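You operate a simulated robot arm through the tools that you are given. There is no shell and no other tool. Be economical: measure what you need, move in short steps, check, and stop when the job is done.

You are at the controls of a simulated two-armed robot. One attempt, no reset.

JOB
Split the funnel's grain between the green and white cups, then tip the white one into the mill.
Fine: each cup on the ring of its colour first; shut the gate; the empty cup goes on the brown mat. Set down upright: green cup, white cup, what you pick out.

The check looks at the end state, three seconds after you hand in, the way a careful person would. Anything else that was tipped, shoved, dropped, spilled or broken makes it a failure.

ROBOT AND FRAMES
Two 6-joint arms with fingered hands on one trunk, on a base that drives. Base frame: it is fixed to the floor where the robot stands at the start and does not move with it; the origin is under the middle of the robot, x ahead of it, y to its left, z up. Units: mm, rad, N and s.
The left shoulder is at the start at [50, 170, 1010], the right one opposite. With the tool pointing down near the work surface each hand reaches from about 520 to 780 mm from the robot's upright axis, wherever it stands, measured 20 degrees to its own side. Places, roughly: divider funnel [700, 200, 1000]; funnel gate [700, 200, 1000]; green cup (6x6x9 cm) [800, 0, 900]; green ring of the divider funnel [600, 200, 900]; hand mill [700, 500, 1000]; top of the brown rubber mat [600, 300, 900]; white cup (6x6x9 cm) [900, 300, 900]; white ring of the divider funnel [900, 200, 900]. Payload 3.5 kg a hand.
The TCP of each hand is the grasp point between the finger pads, 26 mm short of the fingertips. In the tool frame z runs along the fingers and y along their closing line. The gripper opens to 132 mm. The gripper's body begins 73 mm behind the TCP. The gripper is a hand of 3 fingers: y runs from the thumb to the fingers, the wrist lies at [0, 0, -234] in the tool frame.
Orientation is that of the tool frame in the base frame, as [roll, pitch, yaw] about the fixed x, y, z axes, in that order (R = Rz(yaw) Ry(pitch) Rx(roll)). With the fingers straight down and closing along the base's y, the tool's x points along the base's -x, its y along +y and its z along -z.

CONTROLS
- The arms move only by the tool jog_arm. It takes "left_plan", "right_plan" or both (then of equal length, played together; a hand with none holds still); each is a list of rows, each a list of 2 entries, a list of its own where there are three numbers: the shift along the base's x, y, z in cm, then the turn, a rotation vector about the base's x, y, z in degrees. In form: [[[x, y, z], [wx, wy, wz]], ...]. A call has 1 to 20 rows; each row is the pose to reach, as a shift and turn from the pose commanded when the call began. A row lasts 0.2 s, in which the tool goes at most 50 mm and 0.15 rad; a call with a longer step from one row to the next is refused whole. A pose out of reach is approached as far as the arm can. The call stops where the force on the tool passes 40 N (or 10 N more than at its start, if that is more) or the arm is blocked; 0.2 s more then pass. In this call time passes only in rows, and 0.2 s behind the last. It gives the time, the measured TCP pose, the force on the tool (base axes), the opening and the grip force at its end, in the units of the frame above (readings bear some noise), with the torque about the TCP (base axes, N m) and any sound that the robot's microphone picked up, and new pictures: "pictures" is both (left out), scene, wrist or none (wrist: the cameras of the hands that moved).
- Cameras (640 x 400 px; columns grow to the right, rows downward): "scene" is now at [37, 37.5, 1615.4]; the picture's right is [0.43, -0.90, 0.00], its down [-0.55, -0.26, -0.79] and it looks along [0.71, 0.34, -0.61] (base axes); focal length 296 px, centre (320, 200). "left" rides on the left gripper at [-62, 3, -92] in its tool frame; the picture's right is [-0.05, -1.00, 0.00], its down [0.83, -0.04, -0.55] and it looks along [0.55, -0.03, 0.83] (tool axes); focal length 230 px, centre (320, 200). "right" rides on the right gripper at [62, 3, -92] in its tool frame; the picture's right is [-0.05, 1.00, 0.00], its down [-0.83, -0.04, -0.56] and it looks along [-0.55, -0.03, 0.83] (tool axes); focal length 230 px, centre (320, 200). There is no depth. A picture from a camera that has moved, and an enlarged one, comes with that camera's place and axes in the base frame and with its lens.
- raise_lower(by): slides the trunk up (or, below 0, down) by that many mm; the arms and the scene camera ride with it, the base frame stays. It gives what a move gives, with no picture.
- base_move(legs): drives the robot by 1 to 6 legs, each [ahead, left, turn to the left] in mm, mm and rad, along the robot's own axes; the way and the turn of a leg run together, so that a leg with both is an arc; at most 1500 mm and 3.142 rad a leg. The arms and the cameras ride along, it lands a little off, and it stops where it bumps. It gives what a move gives, and a new picture of the scene camera.
- set_fingers(finger1, finger2, thumb_bend, hand): sets how far each is bent, from 0 (flat) to 100 (curled in); at 30 the hand is open as for a grip, at 70 the pads meet at the TCP. One left out holds its place. A second passes; each finger stops where it meets its share of the squeeze, and holds until it gets a number again. It is the only way to open and close the hand. It gives what a move gives, with no picture; readings hold the bend of each and the force on the fingers (four entries, about 0 where the hand has none), thumb and palm.
- head_to(pan, tilt): turns the head with the scene camera to pan (to the left, within 1.501 rad either way) and tilt (down, from -0.506 to 1.204), counted from straight ahead of the robot. It gives what a move gives, and a new picture of the scene camera.
- close_up(camera, box): a new picture of the part [left, top, right, bottom] of that camera's present view, enlarged. No time passes.
- job_done(): hands the job in; it is judged then, once.

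Go step by step. Nothing tells you exact positions but the pictures and the camera data: compare them with the known pose of the tool, close in by small moves and look again before you grip or let go. The budget is 120 turns and 260 pictures, counting those below and the enlarged ones. Unless the task says otherwise, let go and move clear before handing in, and close with one line.

The tools are called as a command line: name --argument value ..., lists and objects as JSON in quotes. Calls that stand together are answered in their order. jog_arm: Moves the arms, as the interface text tells. Its arguments: {"type":"object","properties":{"left_plan":{"type":"array"},"right_plan":{"type":"array"},"pictures":{"type":"string","enum":["both","scene","wrist","none"]}},"required":[]} The other tools are called the same way: raise_lower (by) slides the trunk up or down; set_fingers (finger1, finger2, thumb_bend, hand) moves the fingers one by one; base_move (legs) drives the base; head_to (pan, tilt) turns the head that bears the scene camera; close_up (camera, box) takes an enlarged picture of a part of a camera's view; job_done () hands the job in.

At the start:

```text
time_s: 0.0
left_tool_pos: [470.7, 476.3, 999.7]
left_ee_rot: [3.141, -0.001, -3.141]
left_force: [0.1, -1.3, 0.6]
left_wrist_torque: [0.01, -0.02, 0.0]
left_finger_gap: 132.0
left_grasp_force: 0.0
left_shape: jaw
left_bend: [30.0, 30.0, 30.0]
left_finger forces: [0.0, 0.0, 0.0, 0.0, 0.0, 0.1]
right_tool_pos: [656.5, -20.4, 1000.1]
right_ee_rot: [3.138, -0.001, -3.141]
right_force: [-0.5, 0.7, -0.4]
right_wrist_torque: [-0.03, -0.03, -0.03]
right_finger_gap: 131.6
right_grasp_force: 0.1
right_shape: jaw
right_bend: [30.0, 30.0, 30.0]
right_finger forces: [0.0, 0.0, 0.0, 0.0, 0.0, 0.0]
trunk travel left (down, up): [-625.0, 85.0]
robot x, y, heading: [-0.2, -0.7, 0.003]
head pan, tilt: [0.445, 0.66]
```

scene: 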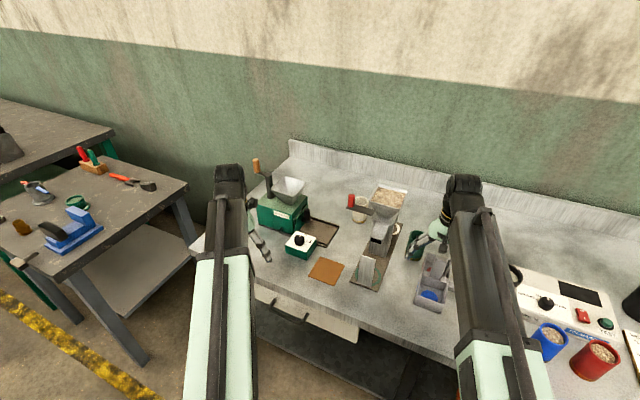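
right: 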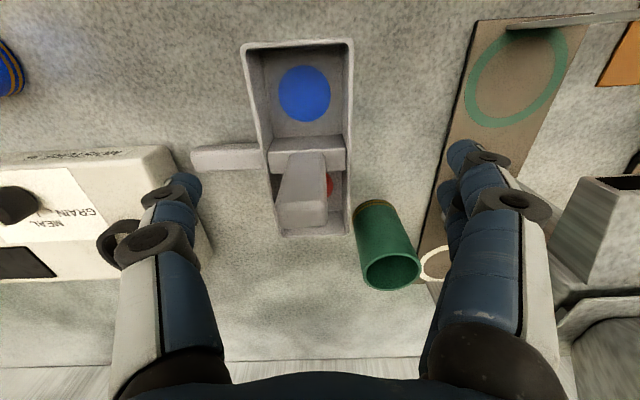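
left: 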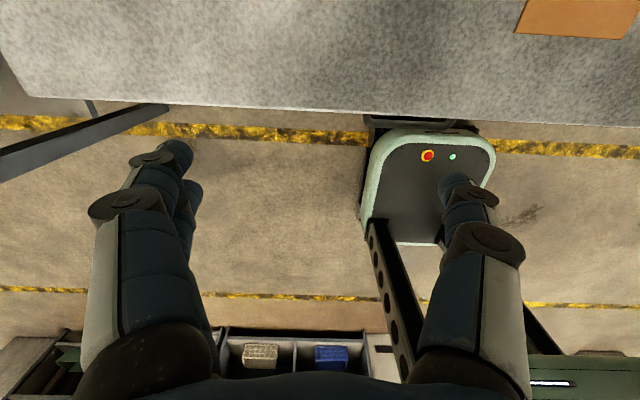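

I see the bench with the mill, the mat, the funnel and the cups, but the pictures are small. I'll enlarge the key areas first.

close_up --camera "scene" --box '[320, 170, 460, 300]'

close_up --camera "scene" --box '[220, 140, 380, 290]'

close_up --camera "right" --box '[200, 0, 640, 300]'

```text
3.08 times, centred on (390, 235) of scene
camera zoom: at [37.0, 37.5, 1615.4], right [0.43, -0.9, 0.0], down [-0.55, -0.26, -0.79], along [0.71, 0.34, -0.61], focal length 911 px, centre (105, 92)
```

zoom: 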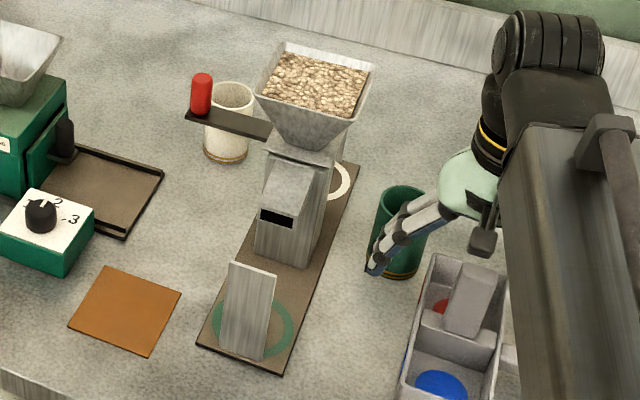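

```text
2.67 times, centred on (300, 215) of scene
camera zoom: at [37.0, 37.5, 1615.4], right [0.43, -0.9, 0.0], down [-0.55, -0.26, -0.79], along [0.71, 0.34, -0.61], focal length 790 px, centre (373, 160)
```

zoom: 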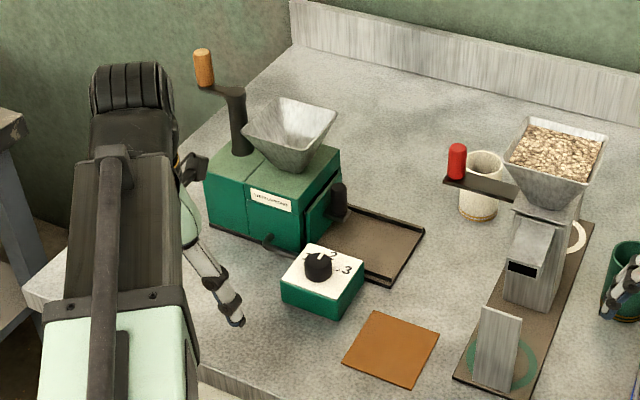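

```text
1.33 times, centred on (420, 150) of right
camera zoom: at [595.8, -18.0, 1092.8], right [0.05, 1.0, 0.0], down [0.83, -0.04, 0.56], along [0.55, -0.03, -0.83], focal length 307 px, centre (187, 267)
```

zoom: 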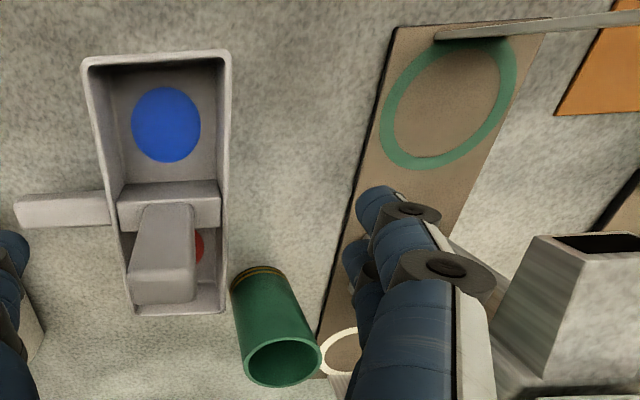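

The front green ring sits behind a small plate, and a spout is above it. I'll raise the right hand, turn it to point to the left (+y) and use its camera to look at the funnel from the side.

jog_arm --right_plan '[[[0, 0, 4], [0, 0, 0]], [[0, 0, 8], [4.6, 4.6, -4.6]], [[0, 0, 10], [9.2, 9.2, -9.2]], [[0, -1, 10], [13.8, 13.8, -13.8]], [[0, -2, 10], [18.4, 18.4, -18.4]], [[0, -3, 10], [23, 23, -23]], [[0, -4, 10], [27.6, 27.6, -27.6]], [[0, -5, 10], [32.2, 32.2, -32.2]], [[0, -6, 10], [36.8, 36.8, -36.8]], [[0, -6, 10], [41.4, 41.4, -41.4]], [[0, -6, 10], [46, 46, -46]], [[0, -6, 10], [50.6, 50.6, -50.6]], [[0, -6, 10], [55.2, 55.2, -55.2]], [[0, -6, 10], [59.8, 59.8, -59.8]], [[0, -6, 10], [64.4, 64.4, -64.4]], [[0, -6, 10], [69.28, 69.28, -69.28]]]'

```text
time_s: 3.4
left_tool_pos: [470.7, 476.3, 1001.0]
left_ee_rot: [3.14, 0.0, -3.141]
left_force: [0.2, 0.2, 0.1]
left_wrist_torque: [-0.01, -0.02, 0.0]
left_finger_gap: 131.9
left_grasp_force: 0.1
left_shape: jaw
left_bend: [30.0, 30.0, 30.0]
left_finger forces: [0.1, 0.1, 0.0, 0.0, 0.1, 0.1]
right_tool_pos: [656.3, -80.0, 1099.8]
right_ee_rot: [-0.569, -1.569, -1.005]
right_force: [-0.6, 0.6, -0.9]
right_wrist_torque: [-0.02, -0.01, 0.01]
right_finger_gap: 132.1
right_grasp_force: 0.0
right_shape: jaw
right_bend: [30.0, 30.0, 30.0]
right_finger forces: [0.0, 0.0, 0.1, 0.1, 0.0, 0.1]
right hand out of reach, approached as far as the arm can: row 5, 6, 7, 8, 9, 10, 11
trunk travel left (down, up): [-625.0, 85.0]
robot x, y, heading: [2.5, -4.9, 0.002]
head pan, tilt: [0.445, 0.66]
camera scene: at [36.9, 37.5, 1615.4], right [0.43, -0.9, 0.0], down [-0.55, -0.26, -0.79], along [0.71, 0.34, -0.61], focal length 296 px, centre (320, 200)
camera right: at [660.2, -173.4, 1162.3], right [1.0, 0.0, -0.05], down [-0.05, -0.55, -0.83], along [-0.03, 0.83, -0.55], focal length 230 px, centre (320, 200)
```

scene: 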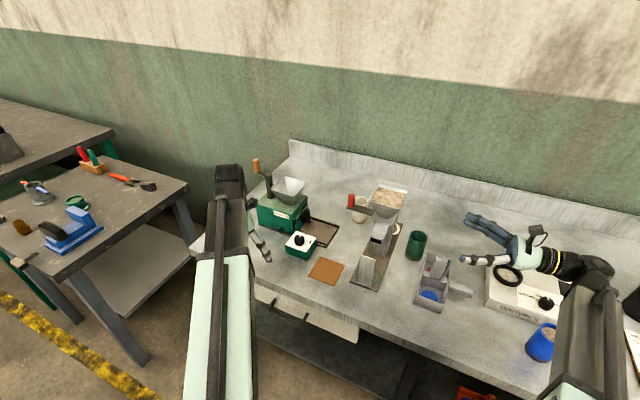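
right: 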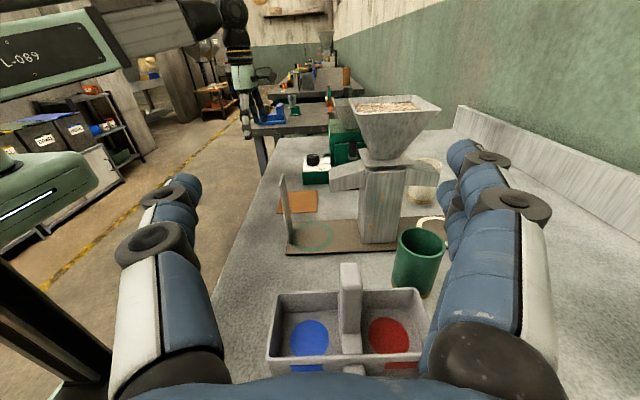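

The side view works well. I'll enlarge the funnel and the cups.

close_up --camera "right" --box '[260, 80, 480, 300]'

close_up --camera "scene" --box '[340, 170, 440, 300]'

```text
1.82 times, centred on (370, 190) of right
camera zoom: at [660.2, -173.4, 1162.3], right [1.0, 0.0, -0.05], down [-0.05, -0.55, -0.83], along [-0.03, 0.83, -0.55], focal length 418 px, centre (229, 218)
```

zoom: 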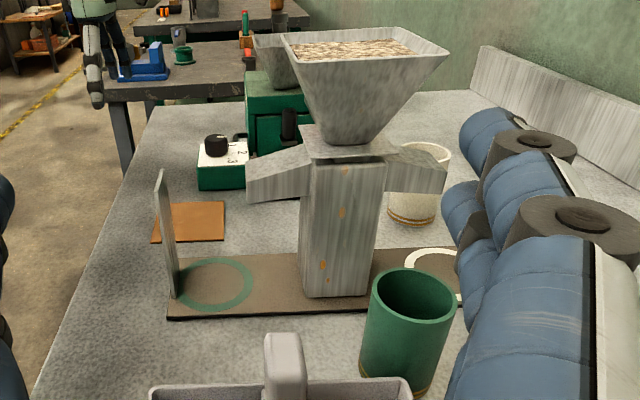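

```text
3.08 times, centred on (390, 235) of scene
camera zoom: at [36.9, 37.5, 1615.4], right [0.43, -0.9, 0.0], down [-0.55, -0.26, -0.79], along [0.71, 0.34, -0.61], focal length 911 px, centre (105, 92)
```

zoom: 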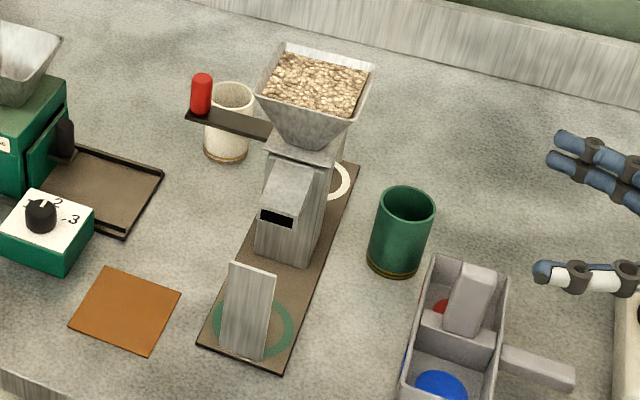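

The funnel has two chutes, with a guard plate in front of the green ring. White cup ≈ (870,270), white ring ≈ (876,150), green cup ≈ (785,45). I'll probably need to drive nearer, so I'm looking under the bench first.

head_to --pan 0.0 --tilt 1.15

head_to --pan 0.9 --tilt 0.95

```text
time_s: 4.3
left_tool_pos: [470.8, 476.8, 1000.0]
left_ee_rot: [3.141, 0.0, -3.141]
left_force: [-0.3, 0.0, 0.4]
left_wrist_torque: [-0.02, 0.04, 0.0]
left_finger_gap: 132.0
left_grasp_force: 0.1
left_shape: jaw
left_bend: [30.0, 30.0, 30.0]
left_finger forces: [0.1, 0.0, 0.0, 0.0, 0.1, 0.0]
right_tool_pos: [657.9, -79.4, 1100.9]
right_ee_rot: [2.31, -1.569, 2.397]
right_force: [-0.9, 0.4, 0.6]
right_wrist_torque: [-0.01, 0.01, 0.03]
right_finger_gap: 131.8
right_grasp_force: 0.0
right_shape: jaw
right_bend: [30.0, 30.0, 30.0]
right_finger forces: [0.0, 0.0, 0.0, 0.0, 0.1, 0.0]
trunk travel left (down, up): [-625.0, 85.0]
robot x, y, heading: [-0.5, 1.1, 0.001]
head pan, tilt: [0.0, 1.15]
camera scene: at [18.6, 0.4, 1578.8], right [0.0, -1.0, 0.0], down [-0.91, 0.0, -0.41], along [0.41, 0.0, -0.91], focal length 296 px, centre (320, 200)
```

scene: 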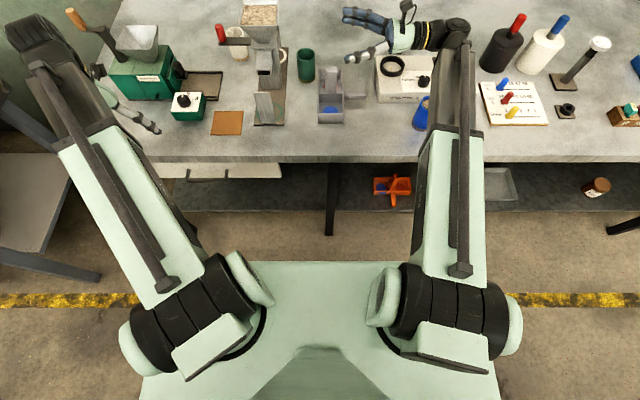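

```text
time_s: 5.5
left_tool_pos: [471.4, 476.6, 999.9]
left_ee_rot: [-3.141, 0.002, -3.141]
left_force: [0.1, -0.1, -0.5]
left_wrist_torque: [-0.02, 0.02, -0.01]
left_finger_gap: 131.8
left_grasp_force: 0.0
left_shape: jaw
left_bend: [30.0, 30.0, 30.0]
left_finger forces: [0.0, 0.1, 0.0, 0.0, 0.0, 0.0]
right_tool_pos: [656.6, -79.6, 1101.0]
right_ee_rot: [2.343, -1.57, 2.366]
right_force: [0.3, -0.2, -0.3]
right_wrist_torque: [0.01, 0.01, -0.01]
right_finger_gap: 131.7
right_grasp_force: 0.0
right_shape: jaw
right_bend: [30.0, 30.0, 30.0]
right_finger forces: [0.0, 0.1, 0.1, 0.0, 0.0, 0.0]
trunk travel left (down, up): [-625.0, 85.0]
robot x, y, heading: [-1.0, -1.2, -0.002]
head pan, tilt: [0.901, 0.949]
camera scene: at [4.1, 57.3, 1592.1], right [0.78, -0.62, 0.0], down [-0.51, -0.64, -0.58], along [0.36, 0.46, -0.81], focal length 296 px, centre (320, 200)
```

scene: 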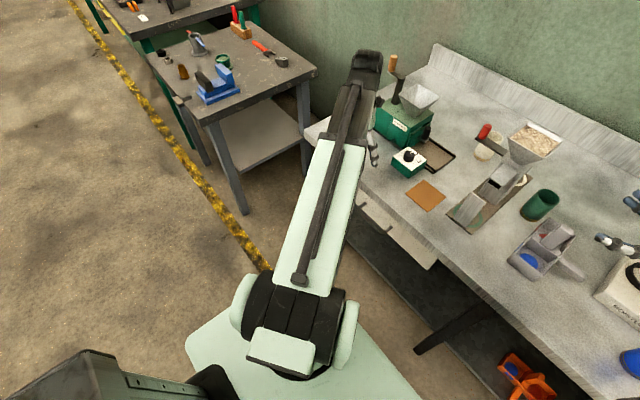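

The bench's lower shelf and leg allow about 150 mm ahead. First I'll lift the left hand and turn it to a 45° tilt pointing right (-y), so it can take the white cup from the left side and look at the gate.

jog_arm --left_plan '[[[0, 0, 4], [0, 0, 0]], [[0, 0, 8], [0, 0, 0]], [[0, 0, 12], [-2.9, -2.9, -7.0]], [[0, -1, 15], [-5.8, -5.8, -14]], [[0, -3, 17], [-8.7, -8.7, -21]], [[1, -5, 18], [-11.6, -11.6, -28]], [[1, -7, 19], [-14.5, -14.5, -35]], [[2, -9, 19], [-17.4, -17.4, -42]], [[2, -11, 19], [-20.3, -20.3, -49]], [[3, -13, 19], [-23.2, -23.2, -56]], [[3, -15, 19], [-26.1, -26.1, -63]], [[4, -16, 19], [-29, -29, -70]], [[5, -17, 19], [-32, -32, -77.2]], [[5, -17, 19], [-35.17, -35.17, -84.9]]]'

```text
refused: row 14 steps farther than a row can; nothing moved
```

Last step was a bit too large; splitting it.

jog_arm --left_plan '[[[0, 0, 4], [0, 0, 0]], [[0, 0, 8], [0, 0, 0]], [[0, 0, 12], [-2.9, -2.9, -7.0]], [[0, -1, 15], [-5.8, -5.8, -14]], [[0, -3, 17], [-8.7, -8.7, -21]], [[1, -5, 18], [-11.6, -11.6, -28]], [[1, -7, 19], [-14.5, -14.5, -35]], [[2, -9, 19], [-17.4, -17.4, -42]], [[2, -11, 19], [-20.3, -20.3, -49]], [[3, -13, 19], [-23.2, -23.2, -56]], [[3, -15, 19], [-26.1, -26.1, -63]], [[4, -16, 19], [-29, -29, -70]], [[5, -17, 19], [-32, -32, -77.2]], [[5, -17, 19], [-33.5, -33.5, -81]], [[5, -17, 19], [-35.17, -35.17, -84.9]]]' --pictures "wrist"

base_move --legs '[[150, 0, 0]]'

close_up --camera "left" --box '[0, 0, 640, 400]'

close_up --camera "right" --box '[0, 0, 640, 400]'

```text
time_s: 8.7
left_tool_pos: [577.6, 249.7, 1124.0]
left_ee_rot: [3.089, 0.78, 1.566]
left_force: [-0.9, -0.3, 0.6]
left_wrist_torque: [0.0, 0.0, 0.0]
left_finger_gap: 131.9
left_grasp_force: 0.0
left_shape: jaw
left_bend: [30.0, 30.0, 30.0]
left_finger forces: [0.1, 0.1, 0.0, 0.0, 0.0, 0.0]
left hand out of reach, approached as far as the arm can: row 5, 6, 7, 8, 9, 10, 11, 12, 13, 14, 15
right_tool_pos: [656.9, -79.5, 1099.9]
right_ee_rot: [-1.034, -1.571, -0.543]
right_force: [-0.6, -1.0, -0.2]
right_wrist_torque: [0.01, -0.01, 0.05]
right_finger_gap: 131.8
right_grasp_force: 0.2
right_shape: jaw
right_bend: [30.0, 30.0, 30.0]
right_finger forces: [0.0, 0.1, 0.1, 0.0, 0.0, 0.0]
trunk travel left (down, up): [-625.0, 85.0]
robot x, y, heading: [3.4, 0.9, 0.002]
head pan, tilt: [0.901, 0.949]
camera left: at [575.1, 271.7, 1232.5], right [-1.0, -0.07, 0.0], down [-0.07, 0.98, -0.19], along [0.02, -0.19, -0.98], focal length 230 px, centre (320, 200)
```

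left: 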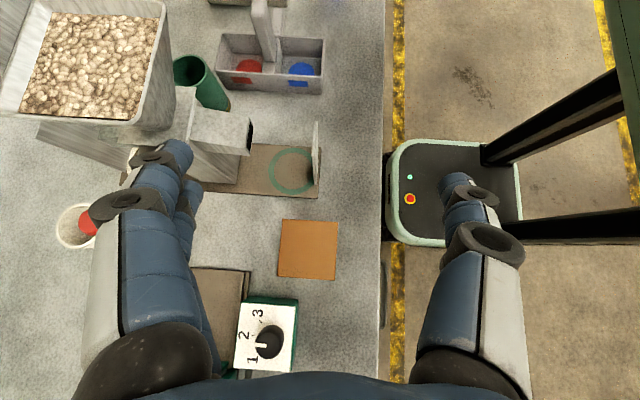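

```text
time_s: 10.1
left_tool_pos: [727.7, 251.1, 1122.2]
left_ee_rot: [3.091, 0.779, 1.575]
left_force: [-0.8, -0.4, -0.6]
left_wrist_torque: [-0.02, 0.04, 0.0]
left_finger_gap: 132.2
left_grasp_force: 0.0
left_shape: jaw
left_bend: [30.0, 30.0, 30.0]
left_finger forces: [0.1, 0.0, 0.0, 0.0, 0.0, 0.1]
right_tool_pos: [809.7, -78.5, 1098.8]
right_ee_rot: [-1.884, -1.568, 0.311]
right_force: [-0.3, -0.6, 0.5]
right_wrist_torque: [0.0, 0.0, 0.01]
right_finger_gap: 131.9
right_grasp_force: 0.1
right_shape: jaw
right_bend: [30.0, 30.0, 30.0]
right_finger forces: [0.0, 0.1, 0.0, 0.0, 0.0, 0.1]
trunk travel left (down, up): [-625.0, 85.0]
robot x, y, heading: [151.8, 1.2, 0.009]
head pan, tilt: [0.901, 0.949]
camera scene: at [156.4, 57.4, 1592.1], right [0.78, -0.62, 0.0], down [-0.5, -0.64, -0.58], along [0.36, 0.46, -0.81], focal length 296 px, centre (320, 200)
```

scene: 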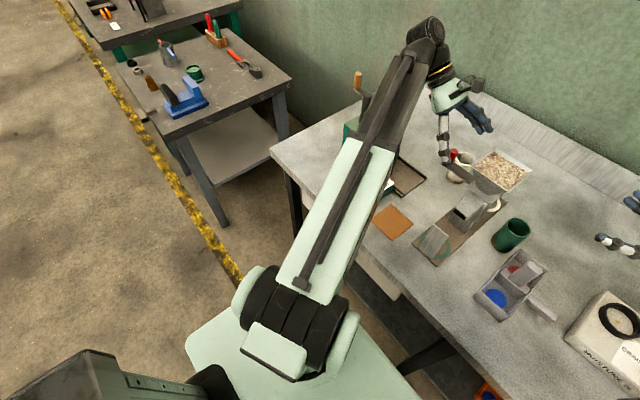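

```text
1.00 times, centred on (320, 200) of left
camera zoom: at [726.8, 272.9, 1231.7], right [-1.0, -0.07, 0.0], down [-0.07, 0.98, -0.19], along [0.01, -0.19, -0.98], focal length 230 px, centre (320, 200)
```

zoom: 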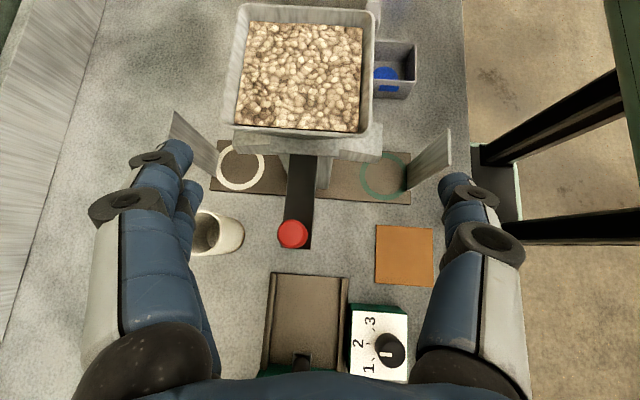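

```text
1.00 times, centred on (320, 200) of right
camera zoom: at [812.6, -171.9, 1161.2], right [1.0, 0.0, -0.05], down [-0.04, -0.56, -0.83], along [-0.03, 0.83, -0.55], focal length 230 px, centre (320, 200)
```

zoom: 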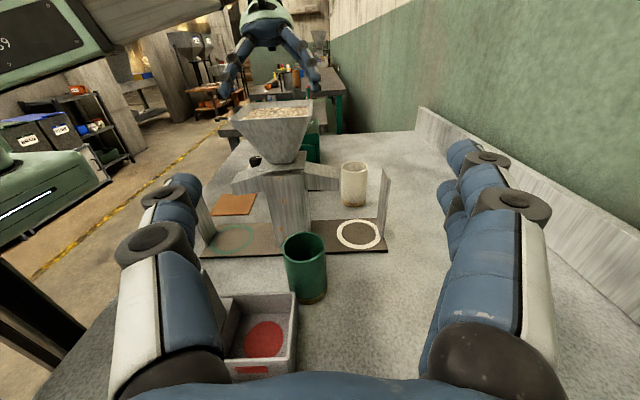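

I now have a good view. Rings are at about (627,151) and (868,152), and each has a guard plate on its outer side about 35 mm from the centre, so the cups must be gripped with the fingers closing along y, straight down. I'll turn the left hand back to straight down beside the funnel and raise the trunk for clearance.

jog_arm --left_plan '[[[1, 1, 0], [2.9, 2.9, 7.0]], [[2, 2, 0], [5.8, 5.8, 14]], [[3, 3, 0], [8.7, 8.7, 21]], [[4, 4, 0], [11.6, 11.6, 28]], [[5, 5, 0], [14.5, 14.5, 35]], [[6, 5, 0], [17.4, 17.4, 42]], [[7, 5, 0], [20.3, 20.3, 49]], [[8, 5, 0], [23.2, 23.2, 56]], [[8, 5, 0], [26.1, 26.1, 63]], [[8, 5, 0], [29, 29, 70]], [[8, 5, 0], [32, 32, 77.2]], [[8, 5, 0], [33.5, 33.5, 81]], [[8, 5, 0], [35.17, 35.17, 84.9]]]' --pictures "none"

head_to --pan 0.25 --tilt 0.8

```text
time_s: 12.9
left_tool_pos: [807.3, 301.1, 1124.2]
left_ee_rot: [3.088, -0.008, -3.136]
left_force: [0.1, -0.4, -0.4]
left_wrist_torque: [-0.01, 0.0, 0.01]
left_finger_gap: 131.8
left_grasp_force: 0.1
left_shape: jaw
left_bend: [30.0, 30.0, 30.0]
left_finger forces: [0.1, 0.0, 0.1, 0.0, 0.0, 0.0]
right_tool_pos: [807.3, -79.8, 1100.4]
right_ee_rot: [2.357, -1.57, 2.355]
right_force: [0.0, -0.2, -0.8]
right_wrist_torque: [0.0, -0.04, 0.02]
right_finger_gap: 131.9
right_grasp_force: 0.1
right_shape: jaw
right_bend: [30.0, 30.0, 30.0]
right_finger forces: [0.1, 0.1, 0.0, 0.1, 0.1, 0.0]
trunk travel left (down, up): [-625.0, 85.0]
robot x, y, heading: [149.1, -1.2, -0.0]
head pan, tilt: [0.901, 0.949]
```

```text
time_s: 13.9
left_tool_pos: [806.8, 300.4, 1123.3]
left_ee_rot: [3.089, -0.005, 3.141]
left_force: [0.2, -0.4, 0.8]
left_wrist_torque: [0.01, -0.02, -0.02]
left_finger_gap: 131.8
left_grasp_force: 0.1
left_shape: jaw
left_bend: [30.0, 30.0, 30.0]
left_finger forces: [0.1, 0.0, 0.1, 0.0, 0.1, 0.0]
right_tool_pos: [809.1, -78.3, 1100.4]
right_ee_rot: [2.328, -1.57, 2.382]
right_force: [-0.6, 0.3, 0.3]
right_wrist_torque: [0.03, 0.01, 0.03]
right_finger_gap: 131.9
right_grasp_force: 0.1
right_shape: jaw
right_bend: [30.0, 30.0, 30.0]
right_finger forces: [0.0, 0.0, 0.1, 0.0, 0.0, 0.0]
trunk travel left (down, up): [-625.0, 85.0]
robot x, y, heading: [153.1, 0.7, 0.003]
head pan, tilt: [0.25, 0.799]
camera scene: at [187.6, 20.5, 1603.6], right [0.25, -0.97, 0.0], down [-0.69, -0.18, -0.7], along [0.67, 0.17, -0.72], focal length 296 px, centre (320, 200)
```

scene: 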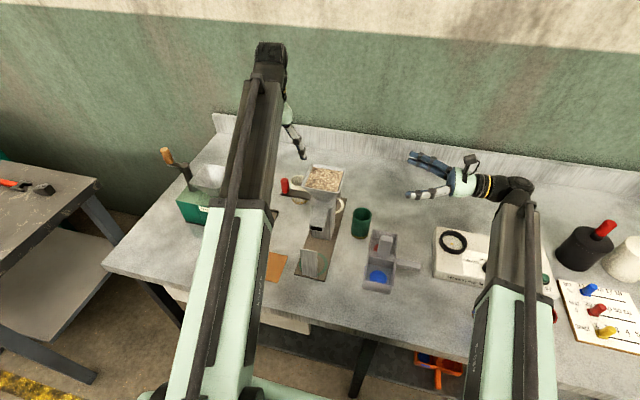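

The left hand is nearly straight down. I'll raise the trunk fully, fix the 3° lean, and move over the white cup.

raise_lower --by 83

jog_arm --left_plan '[[[2, 0, -4], [-3, 0, 0]], [[4, -1, -8], [-3, 0, 0]], [[6, -3, -11], [-3, 0, 0]]]'

```text
time_s: 15.1
left_tool_pos: [808.5, 301.1, 1205.5]
left_ee_rot: [3.09, -0.007, -3.14]
left_force: [0.1, 0.1, -0.7]
left_wrist_torque: [0.0, -0.01, 0.0]
left_finger_gap: 131.8
left_grasp_force: 0.1
left_shape: jaw
left_bend: [30.0, 30.0, 30.0]
left_finger forces: [0.0, 0.0, 0.1, 0.0, 0.1, 0.2]
right_tool_pos: [807.4, -77.5, 1182.3]
right_ee_rot: [2.531, -1.57, 2.178]
right_force: [-0.3, 0.2, 0.4]
right_wrist_torque: [0.02, 0.0, 0.03]
right_finger_gap: 131.7
right_grasp_force: 0.1
right_shape: jaw
right_bend: [30.0, 30.0, 30.0]
right_finger forces: [0.1, 0.1, 0.0, 0.0, 0.0, 0.0]
trunk travel left (down, up): [-708.0, 2.0]
robot x, y, heading: [144.5, -1.0, 0.002]
head pan, tilt: [0.25, 0.799]
```

```text
time_s: 15.9
left_tool_pos: [868.3, 271.5, 1096.6]
left_ee_rot: [3.141, -0.008, -3.14]
left_force: [1.0, 0.1, -0.4]
left_wrist_torque: [0.03, 0.0, 0.0]
left_finger_gap: 132.1
left_grasp_force: 0.1
left_shape: jaw
left_bend: [30.0, 30.0, 30.0]
left_finger forces: [0.0, 0.0, 0.0, 0.1, 0.0, 0.1]
right_tool_pos: [808.7, -78.6, 1182.4]
right_ee_rot: [-2.565, -1.57, 0.993]
right_force: [0.3, -0.5, -0.9]
right_wrist_torque: [0.0, 0.02, 0.03]
right_finger_gap: 132.0
right_grasp_force: 0.1
right_shape: jaw
right_bend: [30.0, 30.0, 30.0]
right_finger forces: [0.1, 0.0, 0.1, 0.0, 0.0, 0.1]
trunk travel left (down, up): [-708.0, 2.0]
robot x, y, heading: [150.6, -0.4, 0.002]
head pan, tilt: [0.25, 0.799]
camera scene: at [188.3, 20.4, 1686.6], right [0.25, -0.97, 0.0], down [-0.69, -0.18, -0.7], along [0.67, 0.17, -0.72], focal length 296 px, centre (320, 200)
camera left: at [929.4, 275.0, 1188.0], right [0.05, -1.0, 0.0], down [-0.83, -0.04, 0.56], along [-0.56, -0.03, -0.83], focal length 230 px, centre (320, 200)
```

scene: 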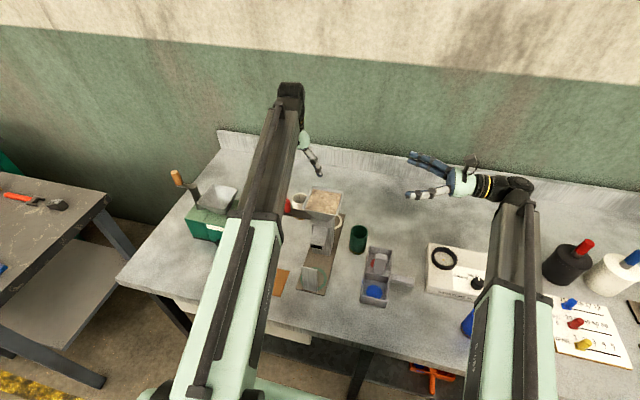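
left: 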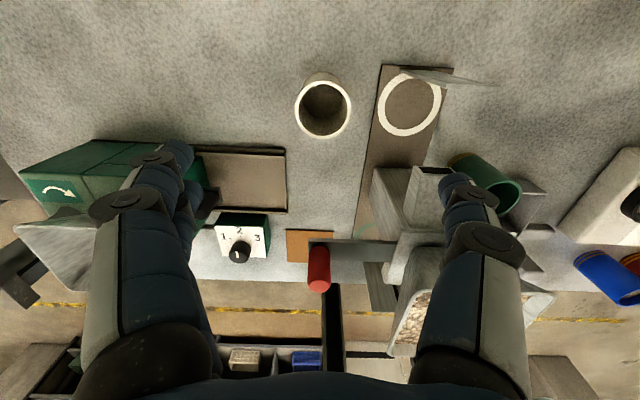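

I locate the white cup at ≈(878,270). I'll check that it's empty before gripping.

close_up --camera "left" --box '[270, 50, 470, 150]'

close_up --camera "scene" --box '[270, 170, 400, 300]'

```text
3.20 times, centred on (370, 100) of left
camera zoom: at [929.4, 275.0, 1188.0], right [0.05, -1.0, 0.0], down [-0.83, -0.04, 0.56], along [-0.56, -0.03, -0.83], focal length 736 px, centre (160, 520)
```

zoom: 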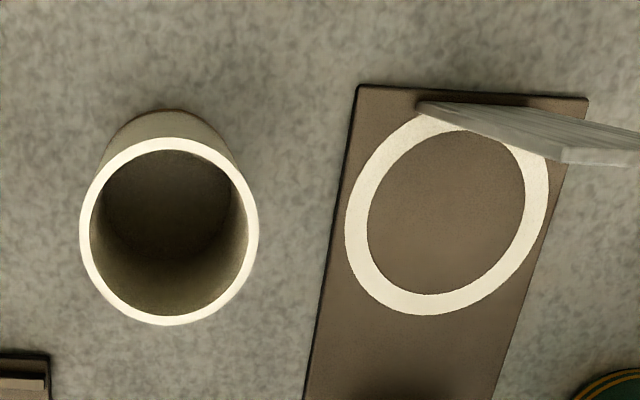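

```text
3.08 times, centred on (335, 235) of scene
camera zoom: at [188.3, 20.4, 1686.6], right [0.25, -0.97, 0.0], down [-0.69, -0.18, -0.7], along [0.67, 0.17, -0.72], focal length 911 px, centre (274, 92)
```

zoom: 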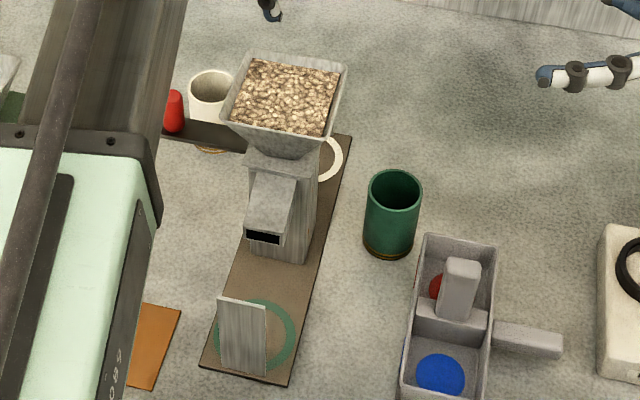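

It's empty. I'll descend over it to grip 20 mm below the rim.

jog_arm --left_plan '[[[1, -0.1, -4], [0, 0, 0]], [[1, -0.1, -8], [0, 0, 0]], [[1, -0.1, -11], [0, 0, 0]]]' --pictures "wrist"

```text
time_s: 16.7
left_tool_pos: [877.6, 270.3, 985.7]
left_ee_rot: [3.141, -0.007, -3.142]
left_force: [-0.1, 0.2, 0.5]
left_wrist_torque: [-0.02, 0.0, 0.01]
left_finger_gap: 131.9
left_grasp_force: 0.1
left_shape: jaw
left_bend: [30.0, 30.0, 30.0]
left_finger forces: [0.0, 0.0, 0.0, 0.0, 0.1, 0.0]
right_tool_pos: [807.8, -78.8, 1182.9]
right_ee_rot: [-3.075, -1.571, 1.502]
right_force: [0.3, -0.6, 0.1]
right_wrist_torque: [-0.01, -0.01, -0.01]
right_finger_gap: 132.1
right_grasp_force: 0.1
right_shape: jaw
right_bend: [30.0, 30.0, 30.0]
right_finger forces: [0.1, 0.1, 0.0, 0.0, 0.0, 0.0]
trunk travel left (down, up): [-708.0, 2.0]
robot x, y, heading: [152.7, 0.6, 0.0]
head pan, tilt: [0.25, 0.799]
camera left: at [938.6, 274.1, 1077.1], right [0.05, -1.0, 0.0], down [-0.83, -0.04, 0.56], along [-0.56, -0.03, -0.83], focal length 230 px, centre (320, 200)
```

left: 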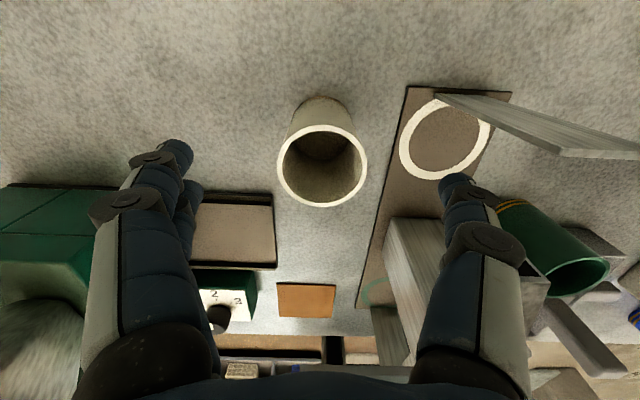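

Centred well. Lower to 930 and close.

jog_arm --left_plan '[[[0, 0, -3], [0.1, 0.4, 0]], [[0, 0, -5.6], [0.1, 0.4, 0]]]' --pictures "none"

set_fingers --hand "left" --finger1 70 --finger2 70 --thumb_bend 70

close_up --camera "left" --box '[100, 50, 540, 325]'

```text
time_s: 17.3
left_tool_pos: [876.6, 270.2, 930.1]
left_ee_rot: [3.14, -0.014, -3.141]
left_force: [-0.3, 1.1, -0.1]
left_wrist_torque: [0.0, -0.01, 0.02]
left_finger_gap: 131.9
left_grasp_force: 0.1
left_shape: jaw
left_bend: [30.0, 30.0, 30.0]
left_finger forces: [0.1, 0.0, 0.1, 0.1, 0.1, 0.1]
right_tool_pos: [808.3, -77.9, 1184.1]
right_ee_rot: [2.289, -1.57, 2.421]
right_force: [0.3, 0.3, 0.2]
right_wrist_torque: [-0.03, 0.01, -0.01]
right_finger_gap: 131.9
right_grasp_force: 0.3
right_shape: jaw
right_bend: [30.0, 30.0, 30.0]
right_finger forces: [0.0, 0.0, 0.0, 0.1, 0.1, 0.0]
trunk travel left (down, up): [-708.0, 2.0]
robot x, y, heading: [146.0, -2.2, -0.003]
head pan, tilt: [0.25, 0.799]
```

```text
time_s: 18.3
left_tool_pos: [877.2, 271.0, 930.6]
left_ee_rot: [3.14, -0.013, -3.14]
left_force: [0.2, 0.6, 0.7]
left_wrist_torque: [0.0, -0.02, 0.01]
left_finger_gap: 49.3
left_grasp_force: 19.8
left_shape: fingers
left_bend: [57.0, 56.0, 60.0]
left_finger forces: [9.6, 10.5, 0.0, 0.0, 19.7, 0.0]
right_tool_pos: [808.2, -78.5, 1183.0]
right_ee_rot: [-0.763, -1.569, -0.809]
right_force: [-0.9, -1.3, -0.2]
right_wrist_torque: [0.01, 0.01, -0.02]
right_finger_gap: 132.0
right_grasp_force: 0.0
right_shape: jaw
right_bend: [30.0, 30.0, 30.0]
right_finger forces: [0.1, 0.1, 0.0, 0.1, 0.0, 0.1]
trunk travel left (down, up): [-708.0, 2.0]
robot x, y, heading: [151.0, 0.8, 0.005]
head pan, tilt: [0.25, 0.799]
```

```text
1.45 times, centred on (320, 188) of left
camera zoom: at [938.9, 274.0, 1022.3], right [0.05, -1.0, 0.0], down [-0.82, -0.04, 0.57], along [-0.57, -0.03, -0.82], focal length 335 px, centre (320, 218)
```

zoom: 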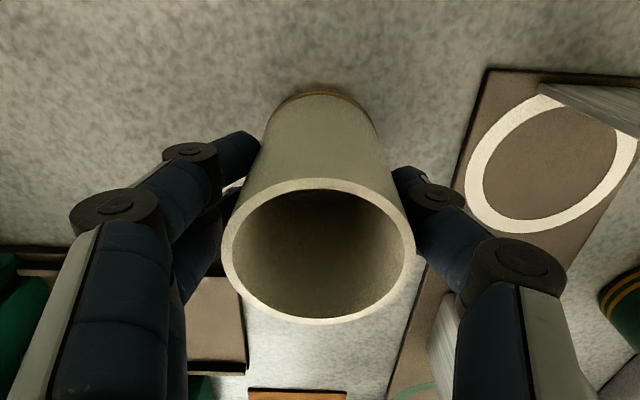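

The white cup is held (20 N). I'll lift slightly and line it up at x=869, before sliding it between plate and chute.

jog_arm --left_plan '[[[0, 0, 0.7], [0, -0.7, 0]], [[0, 0, 1.5], [0, -0.7, 0]], [[-0.8, -2, 1.5], [0, -0.7, 0]], [[-0.8, -4, 1.5], [0, -0.7, 0]]]'

close_up --camera "right" --box '[200, 80, 480, 280]'

```text
time_s: 19.3
left_tool_pos: [867.7, 230.2, 945.7]
left_ee_rot: [3.14, 0.001, -3.139]
left_force: [0.2, 0.2, -0.8]
left_wrist_torque: [-0.03, 0.0, -0.01]
left_finger_gap: 49.3
left_grasp_force: 20.1
left_shape: fingers
left_bend: [57.0, 56.0, 60.0]
left_finger forces: [9.7, 10.4, 0.0, 0.0, 19.8, 0.0]
right_tool_pos: [808.4, -78.5, 1182.5]
right_ee_rot: [2.381, -1.569, 2.331]
right_force: [-0.1, -0.1, -0.3]
right_wrist_torque: [-0.04, 0.0, 0.0]
right_finger_gap: 131.8
right_grasp_force: 0.1
right_shape: jaw
right_bend: [30.0, 30.0, 30.0]
right_finger forces: [0.0, 0.0, 0.0, 0.0, 0.1, 0.1]
trunk travel left (down, up): [-708.0, 2.0]
robot x, y, heading: [150.0, -3.3, -0.002]
head pan, tilt: [0.25, 0.799]
camera scene: at [187.8, 20.3, 1686.6], right [0.25, -0.97, 0.0], down [-0.69, -0.18, -0.7], along [0.68, 0.17, -0.72], focal length 296 px, centre (320, 200)
camera left: at [930.4, 234.0, 1037.6], right [0.05, -1.0, 0.0], down [-0.83, -0.05, 0.56], along [-0.56, -0.03, -0.83], focal length 230 px, centre (320, 200)
```

scene: 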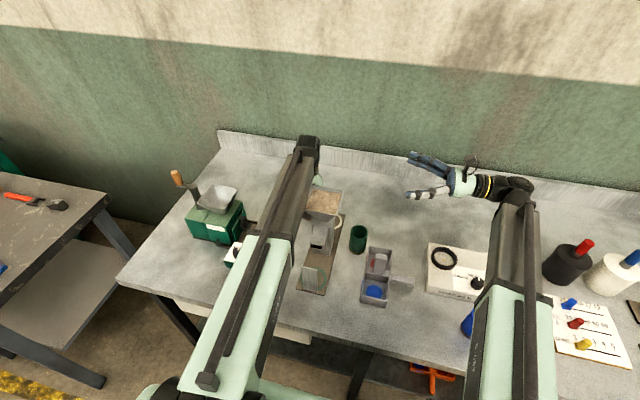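
left: 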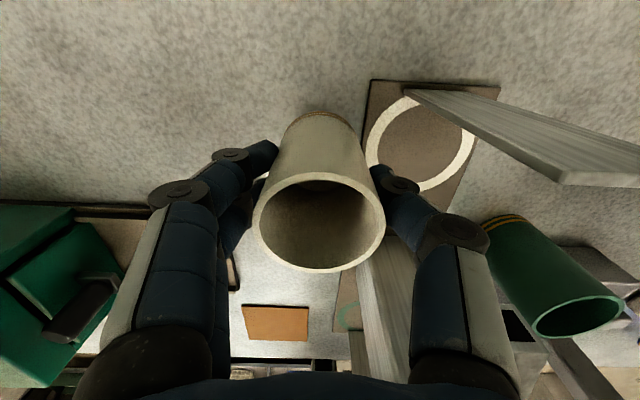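

```text
2.00 times, centred on (340, 180) of right
camera zoom: at [811.4, -171.9, 1245.0], right [1.0, 0.0, -0.05], down [-0.04, -0.56, -0.83], along [-0.03, 0.83, -0.55], focal length 460 px, centre (280, 240)
```

zoom: 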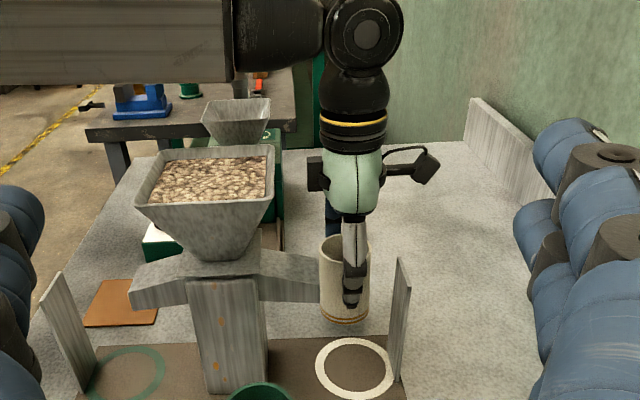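

Good clearance all round. Sliding the cup in to y≈180 first, then checking.

jog_arm --left_plan '[[[0.2, -1.5, 0], [0, 0, 0]], [[0.2, -3, 0], [0, 0, 0]], [[0.2, -4.5, 0], [0, 0, 0]]]' --pictures "wrist"

close_up --camera "right" --box '[240, 120, 440, 280]'

```text
time_s: 20.1
left_tool_pos: [871.3, 184.5, 945.0]
left_ee_rot: [3.14, 0.001, -3.14]
left_force: [0.1, 0.0, -0.7]
left_wrist_torque: [0.0, 0.01, 0.01]
left_finger_gap: 49.4
left_grasp_force: 19.5
left_shape: fingers
left_bend: [57.0, 56.0, 60.0]
left_finger forces: [9.6, 10.5, 0.1, 0.0, 19.7, 0.0]
right_tool_pos: [807.5, -78.7, 1182.7]
right_ee_rot: [-1.185, -1.57, -0.389]
right_force: [-0.1, 0.3, 0.9]
right_wrist_torque: [0.0, 0.01, 0.0]
right_finger_gap: 131.8
right_grasp_force: 0.1
right_shape: jaw
right_bend: [30.0, 30.0, 30.0]
right_finger forces: [0.0, 0.0, 0.0, 0.0, 0.0, 0.0]
trunk travel left (down, up): [-708.0, 2.0]
robot x, y, heading: [147.3, 2.6, -0.001]
head pan, tilt: [0.25, 0.799]
camera left: at [932.1, 188.2, 1038.1], right [0.05, -1.0, 0.0], down [-0.83, -0.05, 0.56], along [-0.56, -0.03, -0.83], focal length 230 px, centre (320, 200)
```

left: 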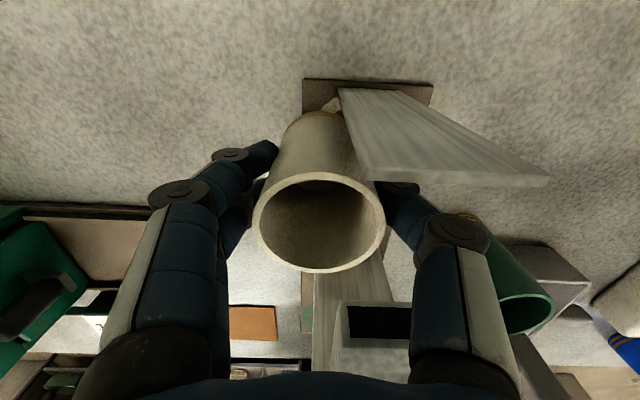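

```text
2.50 times, centred on (340, 200) of right
camera zoom: at [811.3, -172.1, 1245.0], right [1.0, 0.0, -0.05], down [-0.04, -0.56, -0.83], along [-0.03, 0.83, -0.55], focal length 575 px, centre (270, 200)
```

zoom: 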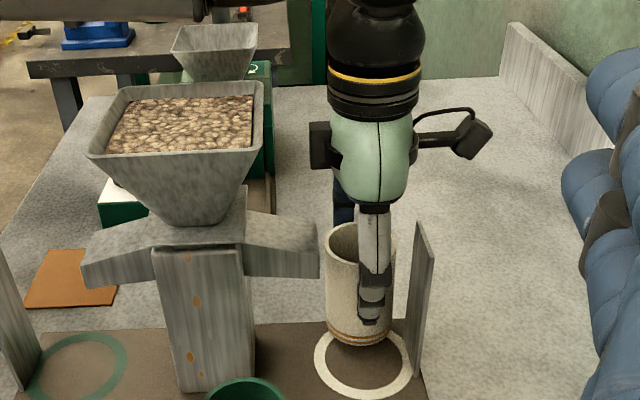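

It fits with a few mm either side. Slide on to y≈152.

jog_arm --left_plan '[[[-0.1, -1.1, 0], [0, 0, 0]], [[-0.1, -2.2, 0], [0, 0, 0]], [[-0.1, -3.2, 0], [0, 0, 0]]]' --pictures "none"

close_up --camera "right" --box '[280, 160, 440, 280]'

close_up --camera "left" --box '[160, 50, 560, 300]'

```text
time_s: 20.9
left_tool_pos: [869.4, 151.7, 945.3]
left_ee_rot: [3.14, 0.001, -3.14]
left_force: [-0.2, -0.6, -1.0]
left_wrist_torque: [0.0, 0.0, 0.01]
left_finger_gap: 49.2
left_grasp_force: 19.4
left_shape: fingers
left_bend: [57.0, 56.0, 60.0]
left_finger forces: [9.6, 10.5, 0.0, 0.0, 19.8, 0.1]
right_tool_pos: [806.8, -77.9, 1182.9]
right_ee_rot: [-1.048, -1.57, -0.524]
right_force: [0.1, 0.3, 0.4]
right_wrist_torque: [0.02, 0.02, 0.0]
right_finger_gap: 131.8
right_grasp_force: 0.2
right_shape: jaw
right_bend: [30.0, 30.0, 30.0]
right_finger forces: [0.0, 0.1, 0.0, 0.1, 0.1, 0.0]
trunk travel left (down, up): [-708.0, 2.0]
robot x, y, heading: [149.0, -5.2, -0.001]
head pan, tilt: [0.25, 0.799]
```

```text
3.33 times, centred on (360, 220) of right
camera zoom: at [811.3, -172.1, 1245.0], right [1.0, 0.0, -0.05], down [-0.04, -0.56, -0.83], along [-0.03, 0.83, -0.55], focal length 767 px, centre (187, 133)
```

zoom: 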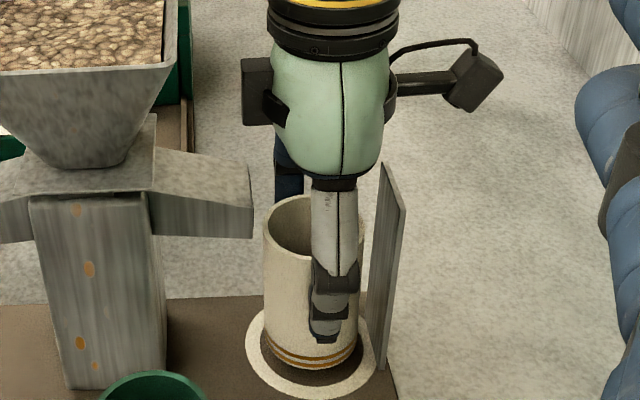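

```text
1.60 times, centred on (360, 175) of left
camera zoom: at [931.3, 156.5, 1037.9], right [0.05, -1.0, 0.0], down [-0.83, -0.04, 0.56], along [-0.56, -0.03, -0.83], focal length 368 px, centre (256, 240)
```

zoom: 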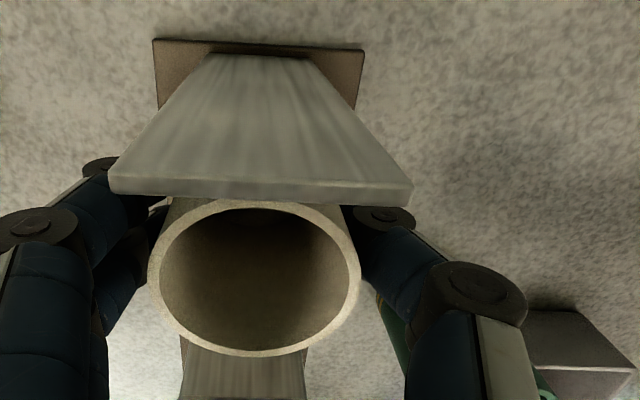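

Centred over the ring. Lower gently until contact.

jog_arm --left_plan '[[[0, 0, -0.4], [0, 0, 0]], [[0, 0, -0.7], [0, 0, 0]], [[0, 0, -0.9], [0, 0, 0]]]' --pictures "none"

close_up --camera "right" --box '[280, 160, 440, 280]'

```text
time_s: 21.7
left_tool_pos: [870.0, 152.8, 937.2]
left_ee_rot: [3.14, 0.0, 3.14]
left_force: [-0.2, -0.6, -1.0]
left_wrist_torque: [0.02, 0.02, 0.01]
left_finger_gap: 49.3
left_grasp_force: 19.7
left_shape: fingers
left_bend: [57.0, 56.0, 60.0]
left_finger forces: [9.5, 10.4, 0.1, 0.1, 19.7, 0.1]
right_tool_pos: [807.6, -77.9, 1183.0]
right_ee_rot: [-0.756, -1.57, -0.818]
right_force: [1.0, 0.3, -0.7]
right_wrist_torque: [-0.01, -0.02, -0.01]
right_finger_gap: 132.1
right_grasp_force: 0.1
right_shape: jaw
right_bend: [30.0, 30.0, 30.0]
right_finger forces: [0.0, 0.0, 0.1, 0.0, 0.1, 0.0]
trunk travel left (down, up): [-708.0, 2.0]
robot x, y, heading: [147.7, 0.5, 0.004]
head pan, tilt: [0.25, 0.799]
```

```text
3.33 times, centred on (360, 220) of right
camera zoom: at [811.3, -171.9, 1245.0], right [1.0, 0.0, -0.05], down [-0.04, -0.56, -0.83], along [-0.03, 0.83, -0.55], focal length 767 px, centre (187, 133)
```

zoom: 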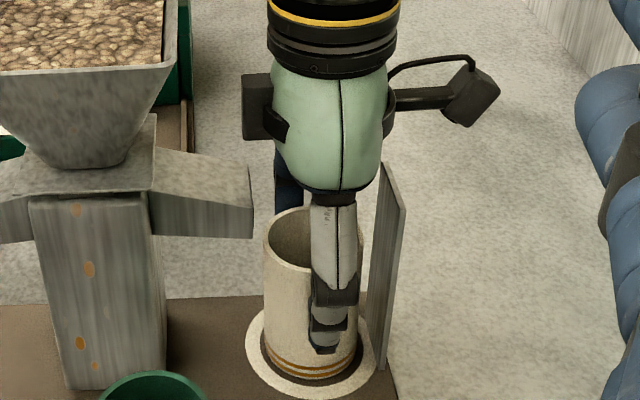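

Nearly down; lower on until I feel the board.

jog_arm --left_plan '[[[0, 0, -0.15], [0, 0, 0]], [[0, 0, -0.3], [0, 0, 0]]]' --pictures "none"

```text
time_s: 22.3
left_tool_pos: [870.7, 153.6, 934.8]
left_ee_rot: [3.14, 0.003, -3.14]
left_force: [0.9, 0.4, 7.9]
left_wrist_torque: [0.06, 0.0, -0.01]
left_finger_gap: 49.3
left_grasp_force: 20.7
left_shape: fingers
left_bend: [57.0, 56.0, 61.0]
left_finger forces: [10.0, 10.9, 0.0, 0.0, 20.5, 0.0]
right_tool_pos: [807.0, -78.7, 1183.5]
right_ee_rot: [1.804, -1.57, 2.908]
right_force: [0.2, -0.5, 0.2]
right_wrist_torque: [0.02, 0.04, -0.04]
right_finger_gap: 131.9
right_grasp_force: 0.1
right_shape: jaw
right_bend: [30.0, 30.0, 30.0]
right_finger forces: [0.0, 0.1, 0.0, 0.0, 0.0, 0.0]
trunk travel left (down, up): [-708.0, 2.0]
robot x, y, heading: [146.2, 0.5, 0.005]
head pan, tilt: [0.25, 0.799]
```

Contact (8 N). Release and look.

set_fingers --hand "left" --finger1 38 --finger2 38 --thumb_bend 38

jog_arm --left_plan '[[[0, 0, 2], [0, 0, 0]], [[0, 0, 5], [0, 0, 0]], [[0, 0, 9], [0, 0, 0]], [[0, 2, 13], [0, 0, 0]], [[0, 6, 17], [0, 0, 0]], [[0, 10, 18], [0, 0, 0]]]' --pictures "wrist"

close_up --camera "right" --box '[280, 160, 440, 280]'

```text
time_s: 23.3
left_tool_pos: [870.2, 152.2, 933.7]
left_ee_rot: [3.141, -0.001, -3.14]
left_force: [-0.1, 1.5, 0.1]
left_wrist_torque: [0.01, -0.02, -0.04]
left_finger_gap: 107.7
left_grasp_force: 0.1
left_shape: fingers
left_bend: [38.0, 38.0, 38.0]
left_finger forces: [0.0, 0.0, 0.0, 0.0, 0.0, 0.0]
right_tool_pos: [808.0, -78.1, 1183.5]
right_ee_rot: [-0.805, -1.57, -0.766]
right_force: [-0.5, -0.8, -0.1]
right_wrist_torque: [0.0, -0.01, -0.03]
right_finger_gap: 131.6
right_grasp_force: 0.1
right_shape: jaw
right_bend: [30.0, 30.0, 30.0]
right_finger forces: [0.0, 0.0, 0.0, 0.0, 0.0, 0.1]
trunk travel left (down, up): [-708.0, 2.0]
robot x, y, heading: [151.1, -0.8, 0.003]
head pan, tilt: [0.25, 0.799]
```

```text
refused: row 5 steps farther than a row can; nothing moved
```

```text
3.33 times, centred on (360, 220) of right
camera zoom: at [811.3, -171.9, 1245.0], right [1.0, 0.0, -0.05], down [-0.04, -0.56, -0.83], along [-0.03, 0.83, -0.55], focal length 767 px, centre (187, 133)
```

zoom: 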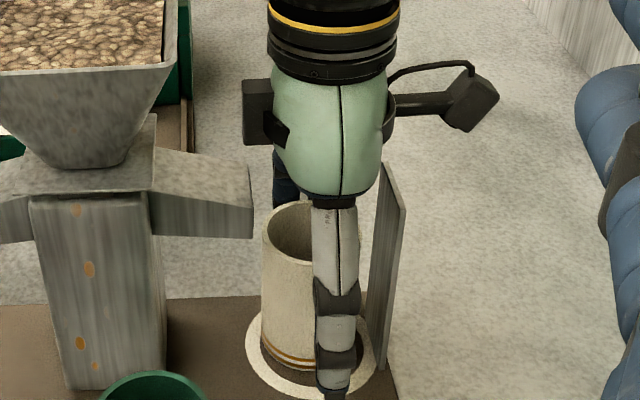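

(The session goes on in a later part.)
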